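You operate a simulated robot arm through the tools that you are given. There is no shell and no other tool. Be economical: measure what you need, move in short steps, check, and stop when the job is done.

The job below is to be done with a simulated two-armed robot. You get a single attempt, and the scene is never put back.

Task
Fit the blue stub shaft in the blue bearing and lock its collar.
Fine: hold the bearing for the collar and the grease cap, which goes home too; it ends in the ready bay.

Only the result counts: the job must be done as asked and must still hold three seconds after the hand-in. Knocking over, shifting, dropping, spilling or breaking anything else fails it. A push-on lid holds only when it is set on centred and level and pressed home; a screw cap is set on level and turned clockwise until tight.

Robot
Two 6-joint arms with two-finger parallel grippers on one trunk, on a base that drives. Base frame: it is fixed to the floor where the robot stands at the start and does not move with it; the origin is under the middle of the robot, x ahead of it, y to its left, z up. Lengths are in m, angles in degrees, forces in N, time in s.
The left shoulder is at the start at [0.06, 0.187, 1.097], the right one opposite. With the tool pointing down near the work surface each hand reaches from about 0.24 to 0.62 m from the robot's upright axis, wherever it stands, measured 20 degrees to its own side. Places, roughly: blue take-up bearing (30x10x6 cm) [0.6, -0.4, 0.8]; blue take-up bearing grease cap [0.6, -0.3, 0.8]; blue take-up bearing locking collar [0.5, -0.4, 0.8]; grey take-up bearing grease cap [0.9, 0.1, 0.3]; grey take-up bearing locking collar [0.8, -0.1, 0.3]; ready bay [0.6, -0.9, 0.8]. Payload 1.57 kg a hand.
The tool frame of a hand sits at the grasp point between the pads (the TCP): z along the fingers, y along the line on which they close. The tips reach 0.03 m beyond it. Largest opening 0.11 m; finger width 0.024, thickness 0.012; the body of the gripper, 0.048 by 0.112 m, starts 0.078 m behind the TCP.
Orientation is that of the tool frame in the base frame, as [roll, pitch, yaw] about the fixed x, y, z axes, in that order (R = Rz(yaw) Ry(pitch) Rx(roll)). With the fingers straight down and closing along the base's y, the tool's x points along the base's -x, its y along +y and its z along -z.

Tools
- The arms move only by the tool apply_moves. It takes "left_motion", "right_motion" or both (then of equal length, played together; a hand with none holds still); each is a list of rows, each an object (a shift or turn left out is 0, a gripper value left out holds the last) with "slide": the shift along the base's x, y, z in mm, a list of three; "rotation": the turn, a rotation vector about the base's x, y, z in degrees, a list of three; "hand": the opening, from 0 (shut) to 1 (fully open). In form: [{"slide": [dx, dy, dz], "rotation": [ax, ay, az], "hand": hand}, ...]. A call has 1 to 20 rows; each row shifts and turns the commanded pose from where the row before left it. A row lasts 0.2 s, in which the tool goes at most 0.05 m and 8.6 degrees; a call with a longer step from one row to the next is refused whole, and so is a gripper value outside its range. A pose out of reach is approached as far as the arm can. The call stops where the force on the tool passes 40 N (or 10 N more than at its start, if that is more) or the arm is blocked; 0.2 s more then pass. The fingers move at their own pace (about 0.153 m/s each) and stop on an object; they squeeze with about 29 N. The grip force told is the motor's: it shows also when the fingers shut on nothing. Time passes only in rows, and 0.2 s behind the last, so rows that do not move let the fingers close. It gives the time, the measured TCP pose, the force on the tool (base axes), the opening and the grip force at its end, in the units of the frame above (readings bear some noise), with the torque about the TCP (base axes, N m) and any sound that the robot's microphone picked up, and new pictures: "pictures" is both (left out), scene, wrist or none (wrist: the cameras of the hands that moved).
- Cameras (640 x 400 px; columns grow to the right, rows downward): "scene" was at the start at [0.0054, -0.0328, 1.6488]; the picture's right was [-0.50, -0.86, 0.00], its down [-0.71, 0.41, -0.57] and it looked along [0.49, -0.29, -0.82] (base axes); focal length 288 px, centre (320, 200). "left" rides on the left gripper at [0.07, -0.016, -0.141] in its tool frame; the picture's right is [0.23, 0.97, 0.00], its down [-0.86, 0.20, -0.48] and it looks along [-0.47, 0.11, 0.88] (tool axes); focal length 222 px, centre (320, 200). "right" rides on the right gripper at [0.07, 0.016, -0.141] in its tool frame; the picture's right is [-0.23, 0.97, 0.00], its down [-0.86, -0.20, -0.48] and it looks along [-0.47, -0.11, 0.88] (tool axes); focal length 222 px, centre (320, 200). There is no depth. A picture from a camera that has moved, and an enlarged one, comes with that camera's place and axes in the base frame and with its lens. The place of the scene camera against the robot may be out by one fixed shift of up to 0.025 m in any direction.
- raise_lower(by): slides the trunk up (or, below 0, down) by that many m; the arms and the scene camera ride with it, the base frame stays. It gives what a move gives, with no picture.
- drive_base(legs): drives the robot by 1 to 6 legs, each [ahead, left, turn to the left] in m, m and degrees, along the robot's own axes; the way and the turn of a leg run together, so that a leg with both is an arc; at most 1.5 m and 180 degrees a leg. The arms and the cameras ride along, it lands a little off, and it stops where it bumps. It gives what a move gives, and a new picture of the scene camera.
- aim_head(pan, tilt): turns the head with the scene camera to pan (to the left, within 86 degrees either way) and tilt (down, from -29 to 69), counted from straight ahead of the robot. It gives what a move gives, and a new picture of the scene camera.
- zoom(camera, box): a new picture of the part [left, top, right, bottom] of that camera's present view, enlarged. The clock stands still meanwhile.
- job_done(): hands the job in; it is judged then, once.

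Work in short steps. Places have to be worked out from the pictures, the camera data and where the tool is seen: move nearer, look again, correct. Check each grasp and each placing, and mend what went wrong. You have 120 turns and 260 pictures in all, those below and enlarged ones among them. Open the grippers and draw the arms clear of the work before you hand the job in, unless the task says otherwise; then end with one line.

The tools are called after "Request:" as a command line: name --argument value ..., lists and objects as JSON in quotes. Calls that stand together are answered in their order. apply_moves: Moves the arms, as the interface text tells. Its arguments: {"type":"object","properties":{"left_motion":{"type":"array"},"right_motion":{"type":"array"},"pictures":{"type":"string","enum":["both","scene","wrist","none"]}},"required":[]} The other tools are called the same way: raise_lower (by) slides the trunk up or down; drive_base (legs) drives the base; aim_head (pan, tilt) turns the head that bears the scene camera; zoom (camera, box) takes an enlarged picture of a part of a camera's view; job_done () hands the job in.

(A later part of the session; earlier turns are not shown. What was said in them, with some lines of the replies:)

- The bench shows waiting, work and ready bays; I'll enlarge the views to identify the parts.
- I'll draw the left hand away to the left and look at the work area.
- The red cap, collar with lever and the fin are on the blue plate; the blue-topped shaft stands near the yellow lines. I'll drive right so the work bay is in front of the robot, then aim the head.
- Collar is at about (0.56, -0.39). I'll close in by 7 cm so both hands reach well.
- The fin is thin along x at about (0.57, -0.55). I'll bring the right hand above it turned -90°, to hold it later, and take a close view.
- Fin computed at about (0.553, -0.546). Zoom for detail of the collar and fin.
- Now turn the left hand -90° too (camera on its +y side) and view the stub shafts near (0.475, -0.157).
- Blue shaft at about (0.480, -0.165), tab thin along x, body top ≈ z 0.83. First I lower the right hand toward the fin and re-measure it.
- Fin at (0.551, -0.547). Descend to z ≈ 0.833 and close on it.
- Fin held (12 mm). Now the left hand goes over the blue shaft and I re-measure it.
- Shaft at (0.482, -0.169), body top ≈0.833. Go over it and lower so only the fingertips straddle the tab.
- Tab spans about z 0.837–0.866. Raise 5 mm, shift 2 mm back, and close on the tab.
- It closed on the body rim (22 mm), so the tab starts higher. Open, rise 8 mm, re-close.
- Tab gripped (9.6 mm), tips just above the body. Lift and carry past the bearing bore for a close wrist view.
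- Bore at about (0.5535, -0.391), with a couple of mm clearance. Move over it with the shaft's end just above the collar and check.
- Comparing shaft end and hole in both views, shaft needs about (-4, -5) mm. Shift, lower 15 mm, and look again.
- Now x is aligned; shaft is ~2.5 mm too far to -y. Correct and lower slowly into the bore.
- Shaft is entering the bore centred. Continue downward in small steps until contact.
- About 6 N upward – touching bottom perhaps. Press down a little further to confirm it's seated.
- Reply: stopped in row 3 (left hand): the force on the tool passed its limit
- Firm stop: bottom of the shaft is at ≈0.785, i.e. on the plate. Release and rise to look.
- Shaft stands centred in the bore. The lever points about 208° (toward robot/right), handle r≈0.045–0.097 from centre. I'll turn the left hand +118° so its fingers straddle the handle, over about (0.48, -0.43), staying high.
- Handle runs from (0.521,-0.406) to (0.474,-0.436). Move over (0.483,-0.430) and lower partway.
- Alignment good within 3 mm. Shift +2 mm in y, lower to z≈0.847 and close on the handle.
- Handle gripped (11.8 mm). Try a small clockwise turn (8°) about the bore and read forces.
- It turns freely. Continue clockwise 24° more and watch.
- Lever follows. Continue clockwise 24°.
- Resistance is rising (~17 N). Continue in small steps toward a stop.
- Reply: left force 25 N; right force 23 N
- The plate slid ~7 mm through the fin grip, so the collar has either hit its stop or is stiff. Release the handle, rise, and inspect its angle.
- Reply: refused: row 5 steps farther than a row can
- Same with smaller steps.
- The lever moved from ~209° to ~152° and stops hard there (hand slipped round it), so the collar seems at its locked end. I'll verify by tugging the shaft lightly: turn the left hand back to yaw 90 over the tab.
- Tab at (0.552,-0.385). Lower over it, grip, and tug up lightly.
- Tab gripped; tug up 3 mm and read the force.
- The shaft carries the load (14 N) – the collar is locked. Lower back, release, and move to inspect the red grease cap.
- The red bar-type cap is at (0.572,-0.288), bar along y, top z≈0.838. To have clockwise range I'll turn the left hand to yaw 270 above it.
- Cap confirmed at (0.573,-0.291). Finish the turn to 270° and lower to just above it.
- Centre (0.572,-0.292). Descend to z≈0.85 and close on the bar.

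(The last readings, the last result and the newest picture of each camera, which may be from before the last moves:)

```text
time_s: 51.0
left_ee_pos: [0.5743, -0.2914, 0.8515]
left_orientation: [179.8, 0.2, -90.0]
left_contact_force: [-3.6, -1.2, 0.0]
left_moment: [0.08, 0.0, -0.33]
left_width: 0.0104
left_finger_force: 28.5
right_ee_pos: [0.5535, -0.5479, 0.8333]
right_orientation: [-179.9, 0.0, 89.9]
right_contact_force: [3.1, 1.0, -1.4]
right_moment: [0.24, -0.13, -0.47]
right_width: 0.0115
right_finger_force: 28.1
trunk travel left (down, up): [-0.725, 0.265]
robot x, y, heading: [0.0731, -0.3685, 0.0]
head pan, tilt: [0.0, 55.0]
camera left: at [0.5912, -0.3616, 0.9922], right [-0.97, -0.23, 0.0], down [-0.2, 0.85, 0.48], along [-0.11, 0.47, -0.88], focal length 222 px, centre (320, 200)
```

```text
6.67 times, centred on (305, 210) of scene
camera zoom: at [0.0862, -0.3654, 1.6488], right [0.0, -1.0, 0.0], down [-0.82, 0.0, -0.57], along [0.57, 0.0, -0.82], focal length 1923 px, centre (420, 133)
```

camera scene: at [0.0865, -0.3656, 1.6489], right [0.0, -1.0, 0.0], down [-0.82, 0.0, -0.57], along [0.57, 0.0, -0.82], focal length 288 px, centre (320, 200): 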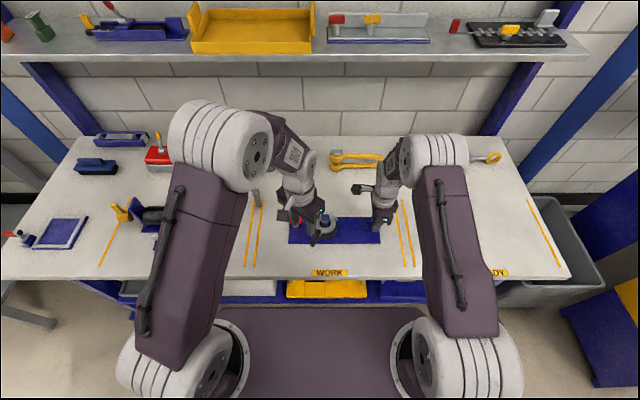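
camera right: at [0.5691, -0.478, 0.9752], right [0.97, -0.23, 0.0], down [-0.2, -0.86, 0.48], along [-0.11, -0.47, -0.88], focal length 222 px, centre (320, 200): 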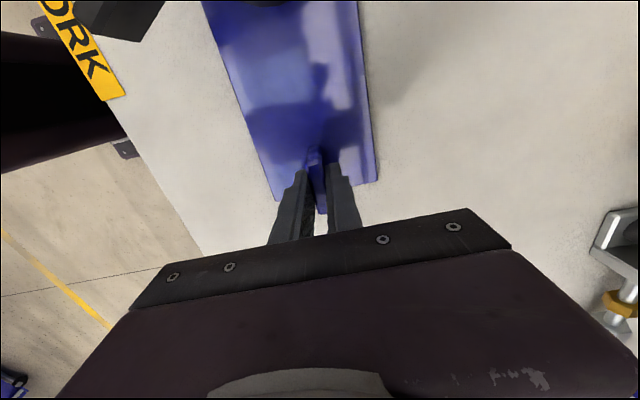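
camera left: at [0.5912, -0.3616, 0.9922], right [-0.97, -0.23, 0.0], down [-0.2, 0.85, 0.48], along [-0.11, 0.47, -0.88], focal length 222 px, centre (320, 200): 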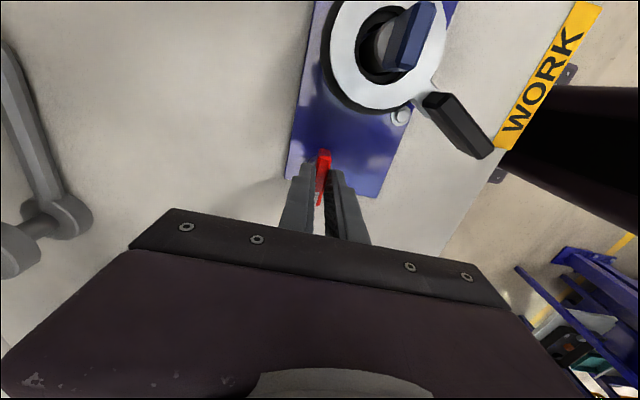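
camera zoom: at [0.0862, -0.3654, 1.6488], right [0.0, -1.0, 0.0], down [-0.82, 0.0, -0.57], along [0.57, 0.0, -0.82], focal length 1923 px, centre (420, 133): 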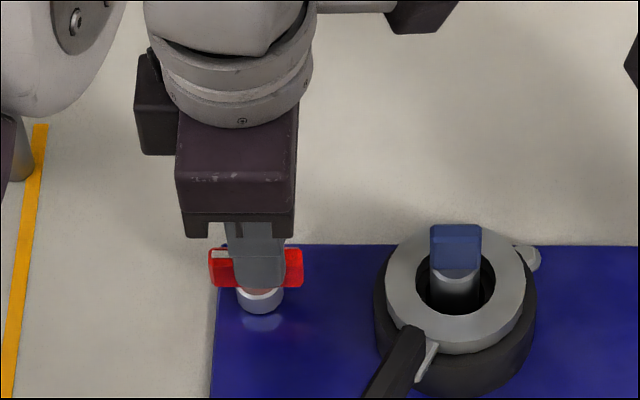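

Bar gripped centrally. Turn it clockwise 16° and watch the torque.

Request:
apply_moves --left_motion '[{"rotation": [0, 0, -8]}, {"rotation": [0, 0, -8]}, {}]' --pictures "none"

```text
time_s: 51.8
left_ee_pos: [0.5742, -0.2916, 0.8518]
left_orientation: [179.8, 0.0, -106.1]
left_contact_force: [-4.5, -13.8, 1.4]
left_moment: [-0.23, 0.07, 0.03]
left_width: 0.0108
left_finger_force: 28.1
right_ee_pos: [0.5539, -0.5475, 0.8329]
right_orientation: [180.0, 0.0, 90.0]
right_contact_force: [3.6, 13.5, -0.2]
right_moment: [0.57, -0.11, -0.72]
right_width: 0.0117
right_finger_force: 29.1
trunk travel left (down, up): [-0.725, 0.265]
robot x, y, heading: [0.0699, -0.3667, 0.0]
head pan, tilt: [0.0, 55.0]
```

Turns with little torque; lateral -14 N says my centre is a bit too far +y. Shift -2 mm and continue.

Request:
apply_moves --left_motion '[{"slide": [-0.5, -2, 0]}, {"rotation": [0, 0, -8]}, {"rotation": [0, 0, -8]}, {"rotation": [0, 0, -8]}, {}]' --pictures "none"

Request:
zoom --camera "scene" --box '[260, 180, 350, 240]'

```text
time_s: 53.0
left_ee_pos: [0.5737, -0.2937, 0.8512]
left_orientation: [179.7, 0.1, -130.1]
left_contact_force: [-2.6, 17.2, 1.2]
left_moment: [0.49, 0.03, 0.05]
left_width: 0.0104
left_finger_force: 28.0
right_ee_pos: [0.5526, -0.5482, 0.8322]
right_orientation: [-179.9, 0.0, 90.1]
right_contact_force: [1.3, -17.6, -3.9]
right_moment: [-0.42, -0.08, -0.67]
right_width: 0.0121
right_finger_force: 28.7
trunk travel left (down, up): [-0.725, 0.265]
robot x, y, heading: [0.0729, -0.3719, -0.1]
head pan, tilt: [0.0, 55.0]
```

```text
6.67 times, centred on (305, 210) of scene
camera zoom: at [0.0858, -0.3653, 1.6488], right [0.0, -1.0, 0.0], down [-0.82, 0.0, -0.57], along [0.57, 0.0, -0.82], focal length 1923 px, centre (420, 133)
```

zoom: 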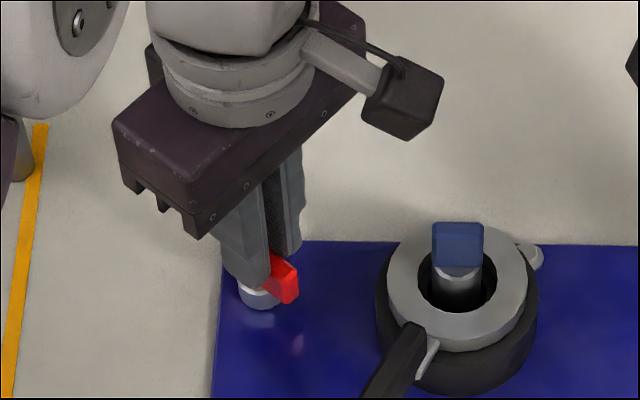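

Turned 40° now; nudge +1 mm y and continue to look for the stop.

Request:
apply_moves --left_motion '[{"slide": [0, 1.2, 0]}, {"rotation": [0, 0, -8]}, {"rotation": [0, 0, -8]}, {"rotation": [0, 0, -8]}, {}]' --pictures "none"

Request:
zoom --camera "scene" --box '[260, 180, 350, 240]'

```text
time_s: 54.2
left_ee_pos: [0.575, -0.2901, 0.8517]
left_orientation: [179.8, 0.1, -154.1]
left_contact_force: [0.1, 17.6, -0.2]
left_moment: [0.42, -0.12, 0.75]
left_width: 0.0131
left_finger_force: 29.0
right_ee_pos: [0.5519, -0.5476, 0.8329]
right_orientation: [-179.9, 0.0, 89.9]
right_contact_force: [-1.5, -17.7, -2.7]
right_moment: [0.1, -0.06, -0.67]
right_width: 0.0119
right_finger_force: 28.6
trunk travel left (down, up): [-0.725, 0.265]
robot x, y, heading: [0.071, -0.3678, -0.1]
head pan, tilt: [0.0, 55.0]
```

```text
6.67 times, centred on (305, 210) of scene
camera zoom: at [0.0861, -0.3653, 1.6488], right [0.0, -1.0, 0.0], down [-0.82, 0.0, -0.57], along [0.57, 0.0, -0.82], focal length 1923 px, centre (420, 133)
```

zoom: 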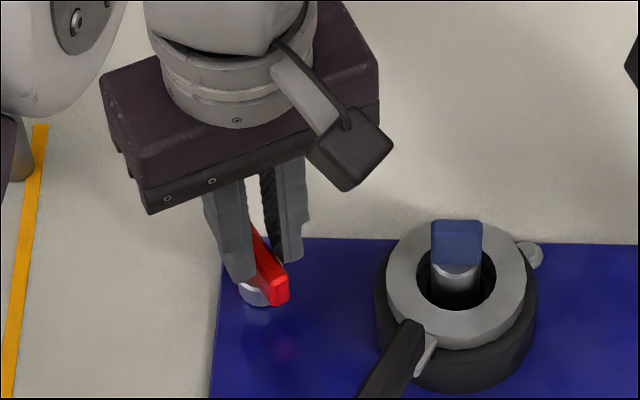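

Torque rises to 0.75 N·m and the bar lags the fingers – a stop. Release, rise and inspect.

Request:
apply_moves --left_motion '[{"hand": 0.2}, {"hand": 0.3}, {"slide": [0, 0, 35]}, {"slide": [0, 0, 45]}, {"slide": [30, 0, 10]}, {}]' --pictures "wrist"

Request:
zoom --camera "left" --box '[220, 60, 460, 240]'

Request:
zoom --camera "scene" --box '[260, 180, 350, 240]'

```text
time_s: 55.6
left_ee_pos: [0.6028, -0.2913, 0.9414]
left_orientation: [179.8, -0.1, -154.0]
left_contact_force: [0.5, 0.6, 0.5]
left_moment: [0.0, -0.04, -0.02]
left_width: 0.0332
left_finger_force: 0.0
right_ee_pos: [0.5529, -0.5472, 0.8335]
right_orientation: [-179.9, 0.0, 90.1]
right_contact_force: [0.3, 0.1, -6.0]
right_moment: [-0.87, 0.01, -0.02]
right_width: 0.0118
right_finger_force: 28.9
trunk travel left (down, up): [-0.725, 0.265]
robot x, y, heading: [0.0673, -0.3687, -0.1]
head pan, tilt: [0.0, 55.0]
camera left: at [0.5485, -0.3374, 1.0828], right [-0.63, 0.78, 0.0], down [0.68, 0.55, 0.48], along [0.37, 0.3, -0.88], focal length 222 px, centre (320, 200)
```

left: 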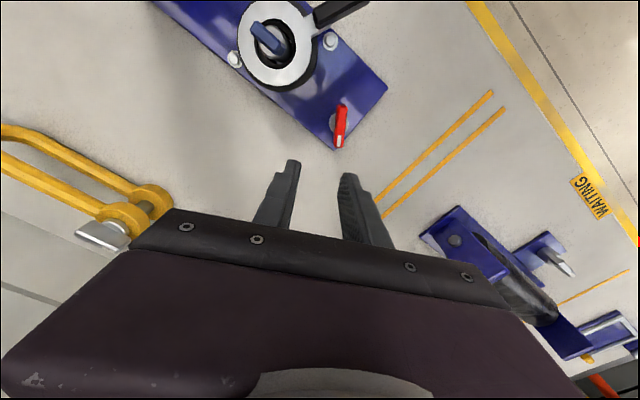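

```text
2.22 times, centred on (340, 150) of left
camera zoom: at [0.5485, -0.3374, 1.0828], right [-0.63, 0.78, 0.0], down [0.68, 0.55, 0.48], along [0.37, 0.3, -0.88], focal length 494 px, centre (276, 311)
```

zoom: 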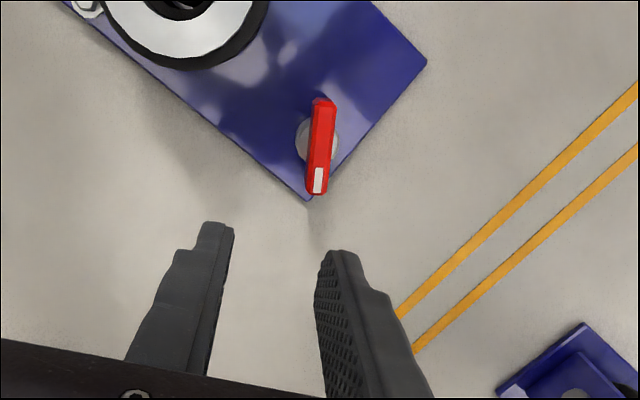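

```text
6.67 times, centred on (305, 210) of scene
camera zoom: at [0.0858, -0.3653, 1.6488], right [0.0, -1.0, 0.0], down [-0.82, 0.0, -0.57], along [0.57, 0.0, -0.82], focal length 1923 px, centre (420, 133)
```

zoom: 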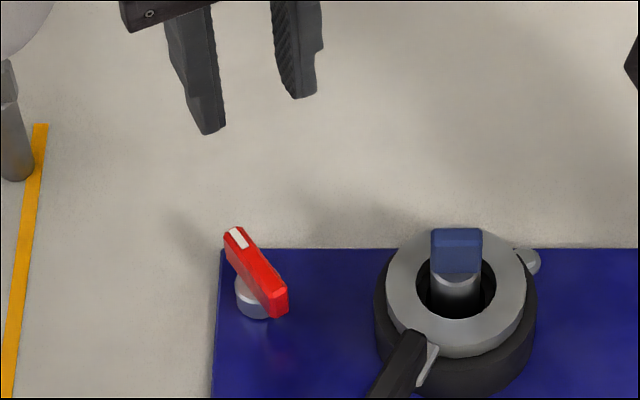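

Bar turned from 90° to ~36° (about 54–60°). Regrip it square at yaw -144° and try turning once more to confirm the stop.

Request:
apply_moves --left_motion '[{"slide": [-31, -1, 0], "rotation": [0, 0, 8]}, {"slide": [0, 0, -40], "rotation": [0, 0, 2]}, {"slide": [0, 0, -30]}, {"slide": [0, 0, -20]}, {"hand": 0.15}, {"hand": 0}, {"hand": 0}, {"hand": 0}]' --pictures "none"

Request:
apply_moves --left_motion '[{"rotation": [0, 0, -5]}, {"rotation": [0, 0, -5]}, {}]' --pictures "none"

Request:
zoom --camera "scene" --box '[260, 180, 350, 240]'

```text
time_s: 57.4
left_ee_pos: [0.5735, -0.294, 0.8506]
left_orientation: [179.8, 0.0, -144.0]
left_contact_force: [-0.3, 22.9, 0.9]
left_moment: [0.58, -0.18, 0.29]
left_width: 0.0106
left_finger_force: 29.1
right_ee_pos: [0.5526, -0.5485, 0.8314]
right_orientation: [-179.9, -0.1, 89.9]
right_contact_force: [0.9, -21.7, -0.9]
right_moment: [-0.24, 0.01, -0.71]
right_width: 0.0123
right_finger_force: 29.2
trunk travel left (down, up): [-0.725, 0.265]
robot x, y, heading: [0.071, -0.3669, 0.1]
head pan, tilt: [0.0, 55.0]
```

```text
time_s: 58.2
left_ee_pos: [0.573, -0.2951, 0.851]
left_orientation: [180.0, 0.1, -154.0]
left_contact_force: [1.1, 11.3, 0.6]
left_moment: [0.36, -0.13, 0.77]
left_width: 0.013
left_finger_force: 28.7
right_ee_pos: [0.5531, -0.547, 0.8332]
right_orientation: [-179.9, 0.0, 90.1]
right_contact_force: [-0.2, -12.5, -2.9]
right_moment: [-0.99, -0.06, -0.72]
right_width: 0.0123
right_finger_force: 29.3
trunk travel left (down, up): [-0.725, 0.265]
robot x, y, heading: [0.0716, -0.3682, -0.2]
head pan, tilt: [0.0, 55.0]
```

```text
6.67 times, centred on (305, 210) of scene
camera zoom: at [0.0863, -0.3653, 1.6489], right [0.0, -1.0, 0.0], down [-0.82, 0.0, -0.57], along [0.57, 0.0, -0.82], focal length 1923 px, centre (420, 133)
```

zoom: 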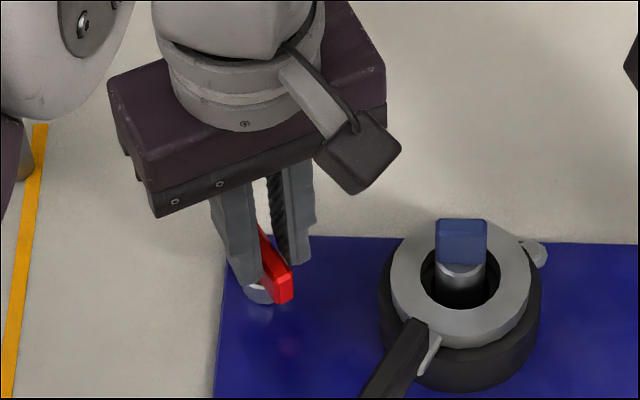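

The cap is at its stop as well (same ~55° travel). Release, withdraw the left hand up and left, and look toward the ready bay.

Request:
apply_moves --left_motion '[{"hand": 0.2}, {"hand": 0.4}, {"slide": [0, 0, 40]}, {"slide": [0, 0, 45]}, {"slide": [-20, 40, 10]}, {"slide": [-30, 35, 10]}, {"slide": [-40, 25, 10], "rotation": [0, 0, -8]}, {"slide": [-40, 20, 0], "rotation": [0, 0, -8]}, {"slide": [-30, 20, 0], "rotation": [0, 0, -8]}, {}]' --pictures "none"

Request:
aim_head --pan -30 --tilt 50

```text
time_s: 60.4
left_ee_pos: [0.4083, -0.1535, 0.9662]
left_orientation: [179.8, 0.1, -178.1]
left_contact_force: [0.5, -0.3, -0.4]
left_moment: [-0.01, 0.02, 0.01]
left_width: 0.044
left_finger_force: 0.0
right_ee_pos: [0.5537, -0.5473, 0.8336]
right_orientation: [-179.8, 0.0, 89.9]
right_contact_force: [0.6, 0.9, -3.8]
right_moment: [0.12, -0.17, 0.08]
right_width: 0.0117
right_finger_force: 28.9
trunk travel left (down, up): [-0.725, 0.265]
robot x, y, heading: [0.0724, -0.3678, -0.0]
head pan, tilt: [0.0, 55.0]
```

```text
time_s: 61.3
left_ee_pos: [0.4094, -0.153, 0.9667]
left_orientation: [179.9, 0.1, -178.1]
left_contact_force: [0.7, 0.0, -0.3]
left_moment: [0.02, 0.02, 0.02]
left_width: 0.0439
left_finger_force: 0.1
right_ee_pos: [0.5532, -0.5471, 0.833]
right_orientation: [180.0, 0.0, 90.0]
right_contact_force: [0.2, 0.1, -2.7]
right_moment: [-0.05, -0.15, 0.01]
right_width: 0.0118
right_finger_force: 28.8
trunk travel left (down, up): [-0.725, 0.265]
robot x, y, heading: [0.0721, -0.3674, 0.2]
head pan, tilt: [-30.0, 50.0]
camera scene: at [0.0808, -0.4036, 1.6553], right [-0.5, -0.87, 0.0], down [-0.66, 0.38, -0.64], along [0.56, -0.32, -0.77], focal length 288 px, centre (320, 200)
```

scene: 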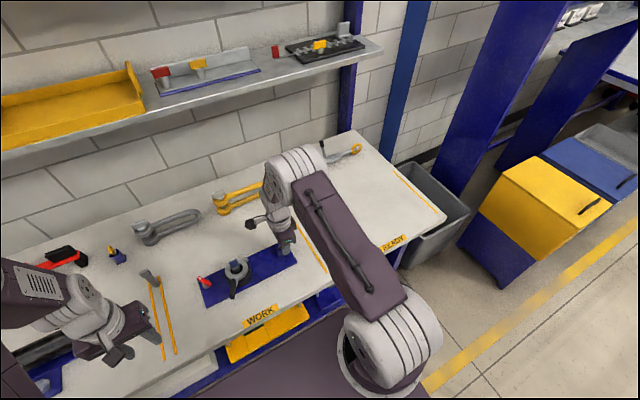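

The way to the right is clear. Drag the plate (right hand on the fin, leading end) by driving right, first a 10 cm trial.

Request:
drive_base --legs '[[0, -0.1, 0]]'

```text
time_s: 62.5
left_ee_pos: [0.4097, -0.2541, 0.9655]
left_orientation: [179.9, -0.1, -178.4]
left_contact_force: [0.0, -0.3, -0.7]
left_moment: [0.03, 0.03, 0.02]
left_width: 0.0441
left_finger_force: 0.1
right_ee_pos: [0.5515, -0.6496, 0.8327]
right_orientation: [-179.9, -0.1, 89.7]
right_contact_force: [0.2, 1.9, 0.8]
right_moment: [-0.91, -0.18, 0.06]
right_width: 0.0116
right_finger_force: 28.8
trunk travel left (down, up): [-0.725, 0.265]
robot x, y, heading: [0.0684, -0.4719, -0.2]
head pan, tilt: [-30.0, 50.0]
camera scene: at [0.0803, -0.5035, 1.6553], right [-0.5, -0.86, 0.0], down [-0.66, 0.39, -0.64], along [0.55, -0.32, -0.77], focal length 288 px, centre (320, 200)
```

scene: 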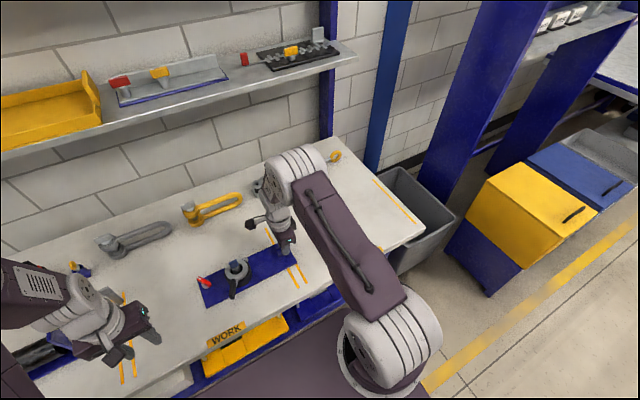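

The plate came along without slipping. Drive the remaining distance in two stages.

Request:
drive_base --legs '[[0, -0.19, 0.2]]'

Request:
drive_base --legs '[[0, -0.18, 0]]'

Request:
aim_head --pan 0 --tilt 55

```text
time_s: 64.0
left_ee_pos: [0.4084, -0.4465, 0.9664]
left_orientation: [179.9, 0.1, -178.2]
left_contact_force: [0.0, 0.1, -0.3]
left_moment: [0.03, 0.01, 0.01]
left_width: 0.0441
left_finger_force: 0.0
right_ee_pos: [0.5493, -0.8399, 0.8326]
right_orientation: [-180.0, -0.1, 89.7]
right_contact_force: [1.2, 1.8, -3.6]
right_moment: [-0.81, 0.04, -0.03]
right_width: 0.012
right_finger_force: 29.7
trunk travel left (down, up): [-0.725, 0.265]
robot x, y, heading: [0.0683, -0.6577, -0.3]
head pan, tilt: [-30.0, 50.0]
camera scene: at [0.0792, -0.6935, 1.6553], right [-0.51, -0.86, 0.0], down [-0.66, 0.39, -0.64], along [0.55, -0.33, -0.77], focal length 288 px, centre (320, 200)
```

scene: 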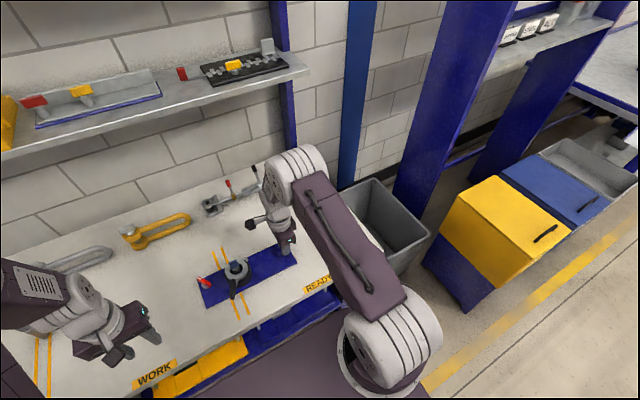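

```text
time_s: 65.5
left_ee_pos: [0.4076, -0.6218, 0.9655]
left_orientation: [179.9, 0.0, -178.1]
left_contact_force: [0.2, 0.2, 0.1]
left_moment: [0.01, -0.03, 0.01]
left_width: 0.044
left_finger_force: 0.0
right_ee_pos: [0.5502, -1.0159, 0.8318]
right_orientation: [-179.7, 0.2, 90.0]
right_contact_force: [0.8, 0.2, -3.8]
right_moment: [-0.86, 0.07, 0.0]
right_width: 0.0117
right_finger_force: 28.1
trunk travel left (down, up): [-0.725, 0.265]
robot x, y, heading: [0.0673, -0.8394, -0.0]
head pan, tilt: [-30.0, 50.0]
camera scene: at [0.0786, -0.8718, 1.6553], right [-0.5, -0.87, 0.0], down [-0.66, 0.38, -0.64], along [0.56, -0.32, -0.77], focal length 288 px, centre (320, 200)
```

scene: 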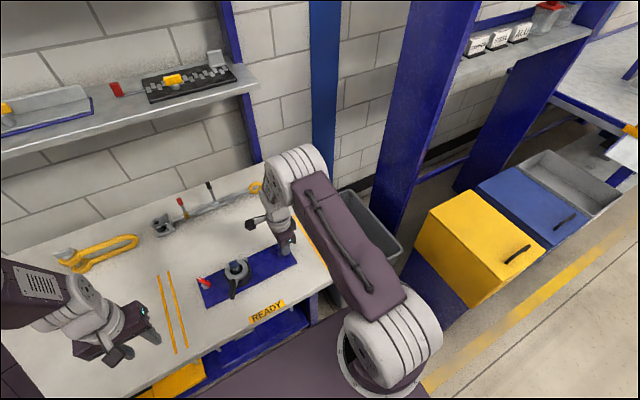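

```text
time_s: 66.5
left_ee_pos: [0.4081, -0.6226, 0.9667]
left_orientation: [179.8, 0.2, -178.0]
left_contact_force: [0.0, -0.1, 0.1]
left_moment: [-0.03, -0.01, 0.0]
left_width: 0.0442
left_finger_force: 0.1
right_ee_pos: [0.5488, -1.0156, 0.8327]
right_orientation: [-179.9, -0.1, 90.0]
right_contact_force: [-0.8, -1.7, -0.2]
right_moment: [-0.01, -0.24, 0.01]
right_width: 0.0117
right_finger_force: 29.1
trunk travel left (down, up): [-0.725, 0.265]
robot x, y, heading: [0.0651, -0.8372, 0.0]
head pan, tilt: [0.0, 55.0]
camera scene: at [0.0836, -0.8349, 1.6489], right [0.0, -1.0, 0.0], down [-0.82, 0.0, -0.57], along [0.57, 0.0, -0.82], focal length 288 px, centre (320, 200)
```

scene: 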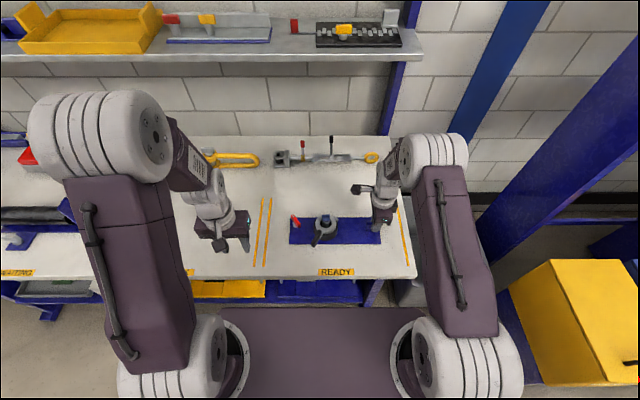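

The plate sits centred over READY, between the lines. Release the fin and lift the right hand straight up.

Request:
apply_moves --right_motion '[{"hand": 0.2}, {"hand": 0.5}, {"hand": 0.5}, {"slide": [0, 0, 30]}, {"slide": [0, 0, 45]}, {"slide": [0, 0, 45]}, {"slide": [0, 0, 45]}, {"slide": [-30, -30, 20]}, {"slide": [-30, -30, 0]}, {}]' --left_motion '[{}, {}, {}, {}, {}, {"slide": [0, 0, 30]}, {"slide": [0, 20, 30]}, {"slide": [0, 30, 0]}, {"slide": [0, 30, 0]}, {}]' --pictures "both"

Request:
zoom --camera "scene" --box '[250, 180, 430, 290]'

Request:
zoom --camera "scene" --box '[280, 200, 360, 255]'

```text
time_s: 68.7
left_ee_pos: [0.4089, -0.5408, 1.0246]
left_orientation: [179.8, 0.0, -178.1]
left_contact_force: [0.3, 0.0, 0.0]
left_moment: [-0.02, 0.02, -0.03]
left_width: 0.044
left_finger_force: 0.0
right_ee_pos: [0.489, -1.0762, 1.0195]
right_orientation: [-179.8, -0.1, 90.1]
right_contact_force: [-0.3, 0.8, 0.5]
right_moment: [0.02, 0.01, 0.02]
right_width: 0.0551
right_finger_force: 0.0
trunk travel left (down, up): [-0.725, 0.265]
robot x, y, heading: [0.0693, -0.8378, -0.0]
head pan, tilt: [0.0, 55.0]
camera scene: at [0.0844, -0.834, 1.6489], right [0.0, -1.0, 0.0], down [-0.82, 0.0, -0.57], along [0.57, 0.0, -0.82], focal length 288 px, centre (320, 200)
camera right: at [0.5055, -1.0072, 1.1601], right [0.97, -0.23, 0.0], down [-0.2, -0.85, 0.48], along [-0.11, -0.47, -0.88], focal length 222 px, centre (320, 200)
camera left: at [0.3409, -0.5597, 1.1666], right [-0.26, 0.97, 0.0], down [0.85, 0.23, 0.48], along [0.46, 0.13, -0.88], focal length 222 px, centre (320, 200)
```

scene: 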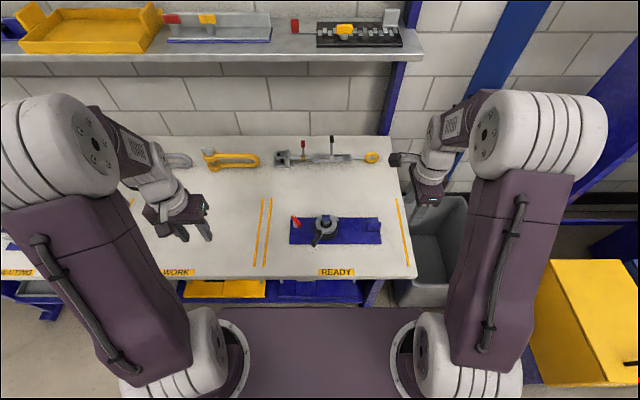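
right: 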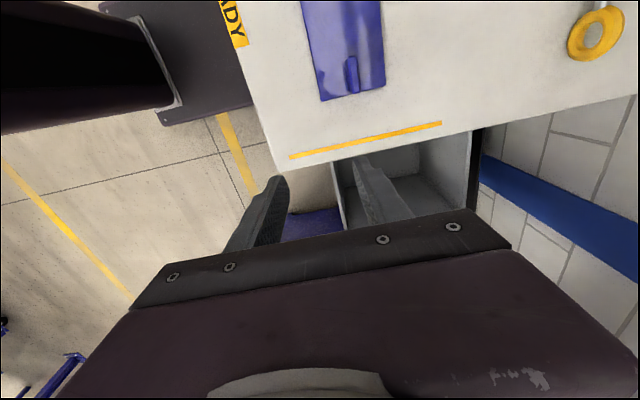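
left: 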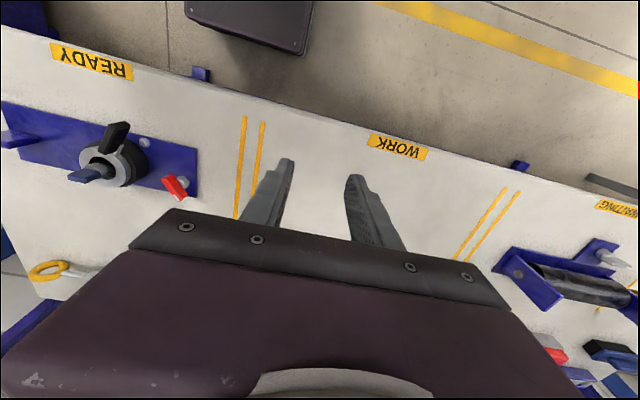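

```text
3.56 times, centred on (340, 235) of scene
camera zoom: at [0.0844, -0.834, 1.6489], right [0.0, -1.0, 0.0], down [-0.82, 0.0, -0.57], along [0.57, 0.0, -0.82], focal length 1026 px, centre (249, 76)
```

zoom: 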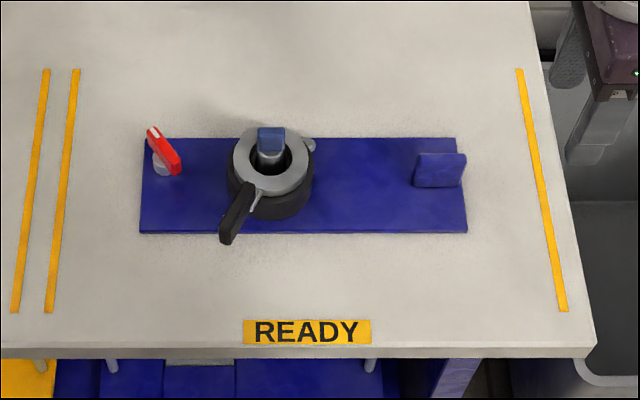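

```text
7.27 times, centred on (320, 228) of scene
camera zoom: at [0.0844, -0.834, 1.6489], right [0.0, -1.0, 0.0], down [-0.82, 0.0, -0.57], along [0.57, 0.0, -0.82], focal length 2098 px, centre (320, 0)
```

zoom: 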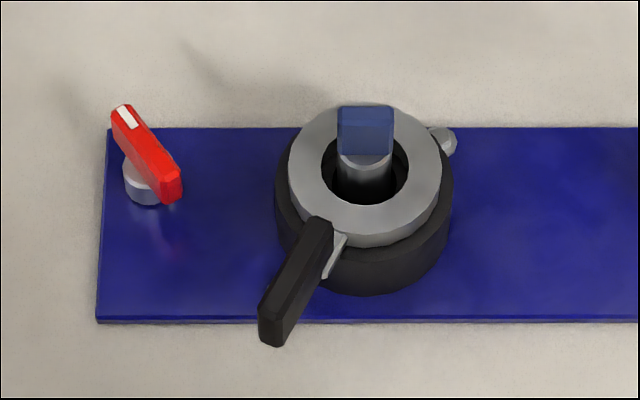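

The bearing lies flat in the ready bay with the shaft seated, and the collar and cap are turned to their stops. Both hands are open and clear, so I'm handing it in.

Request:
job_done

```text
The job is handed in.
```

The blue stub shaft is seated in the bearing, the collar is locked (the shaft held against a 14 N upward tug) and the grease cap is turned to its stop. The bearing now sits in the ready bay; I don't have the verdict on the hand-in. I slid it there along the bench rather than lifting it.
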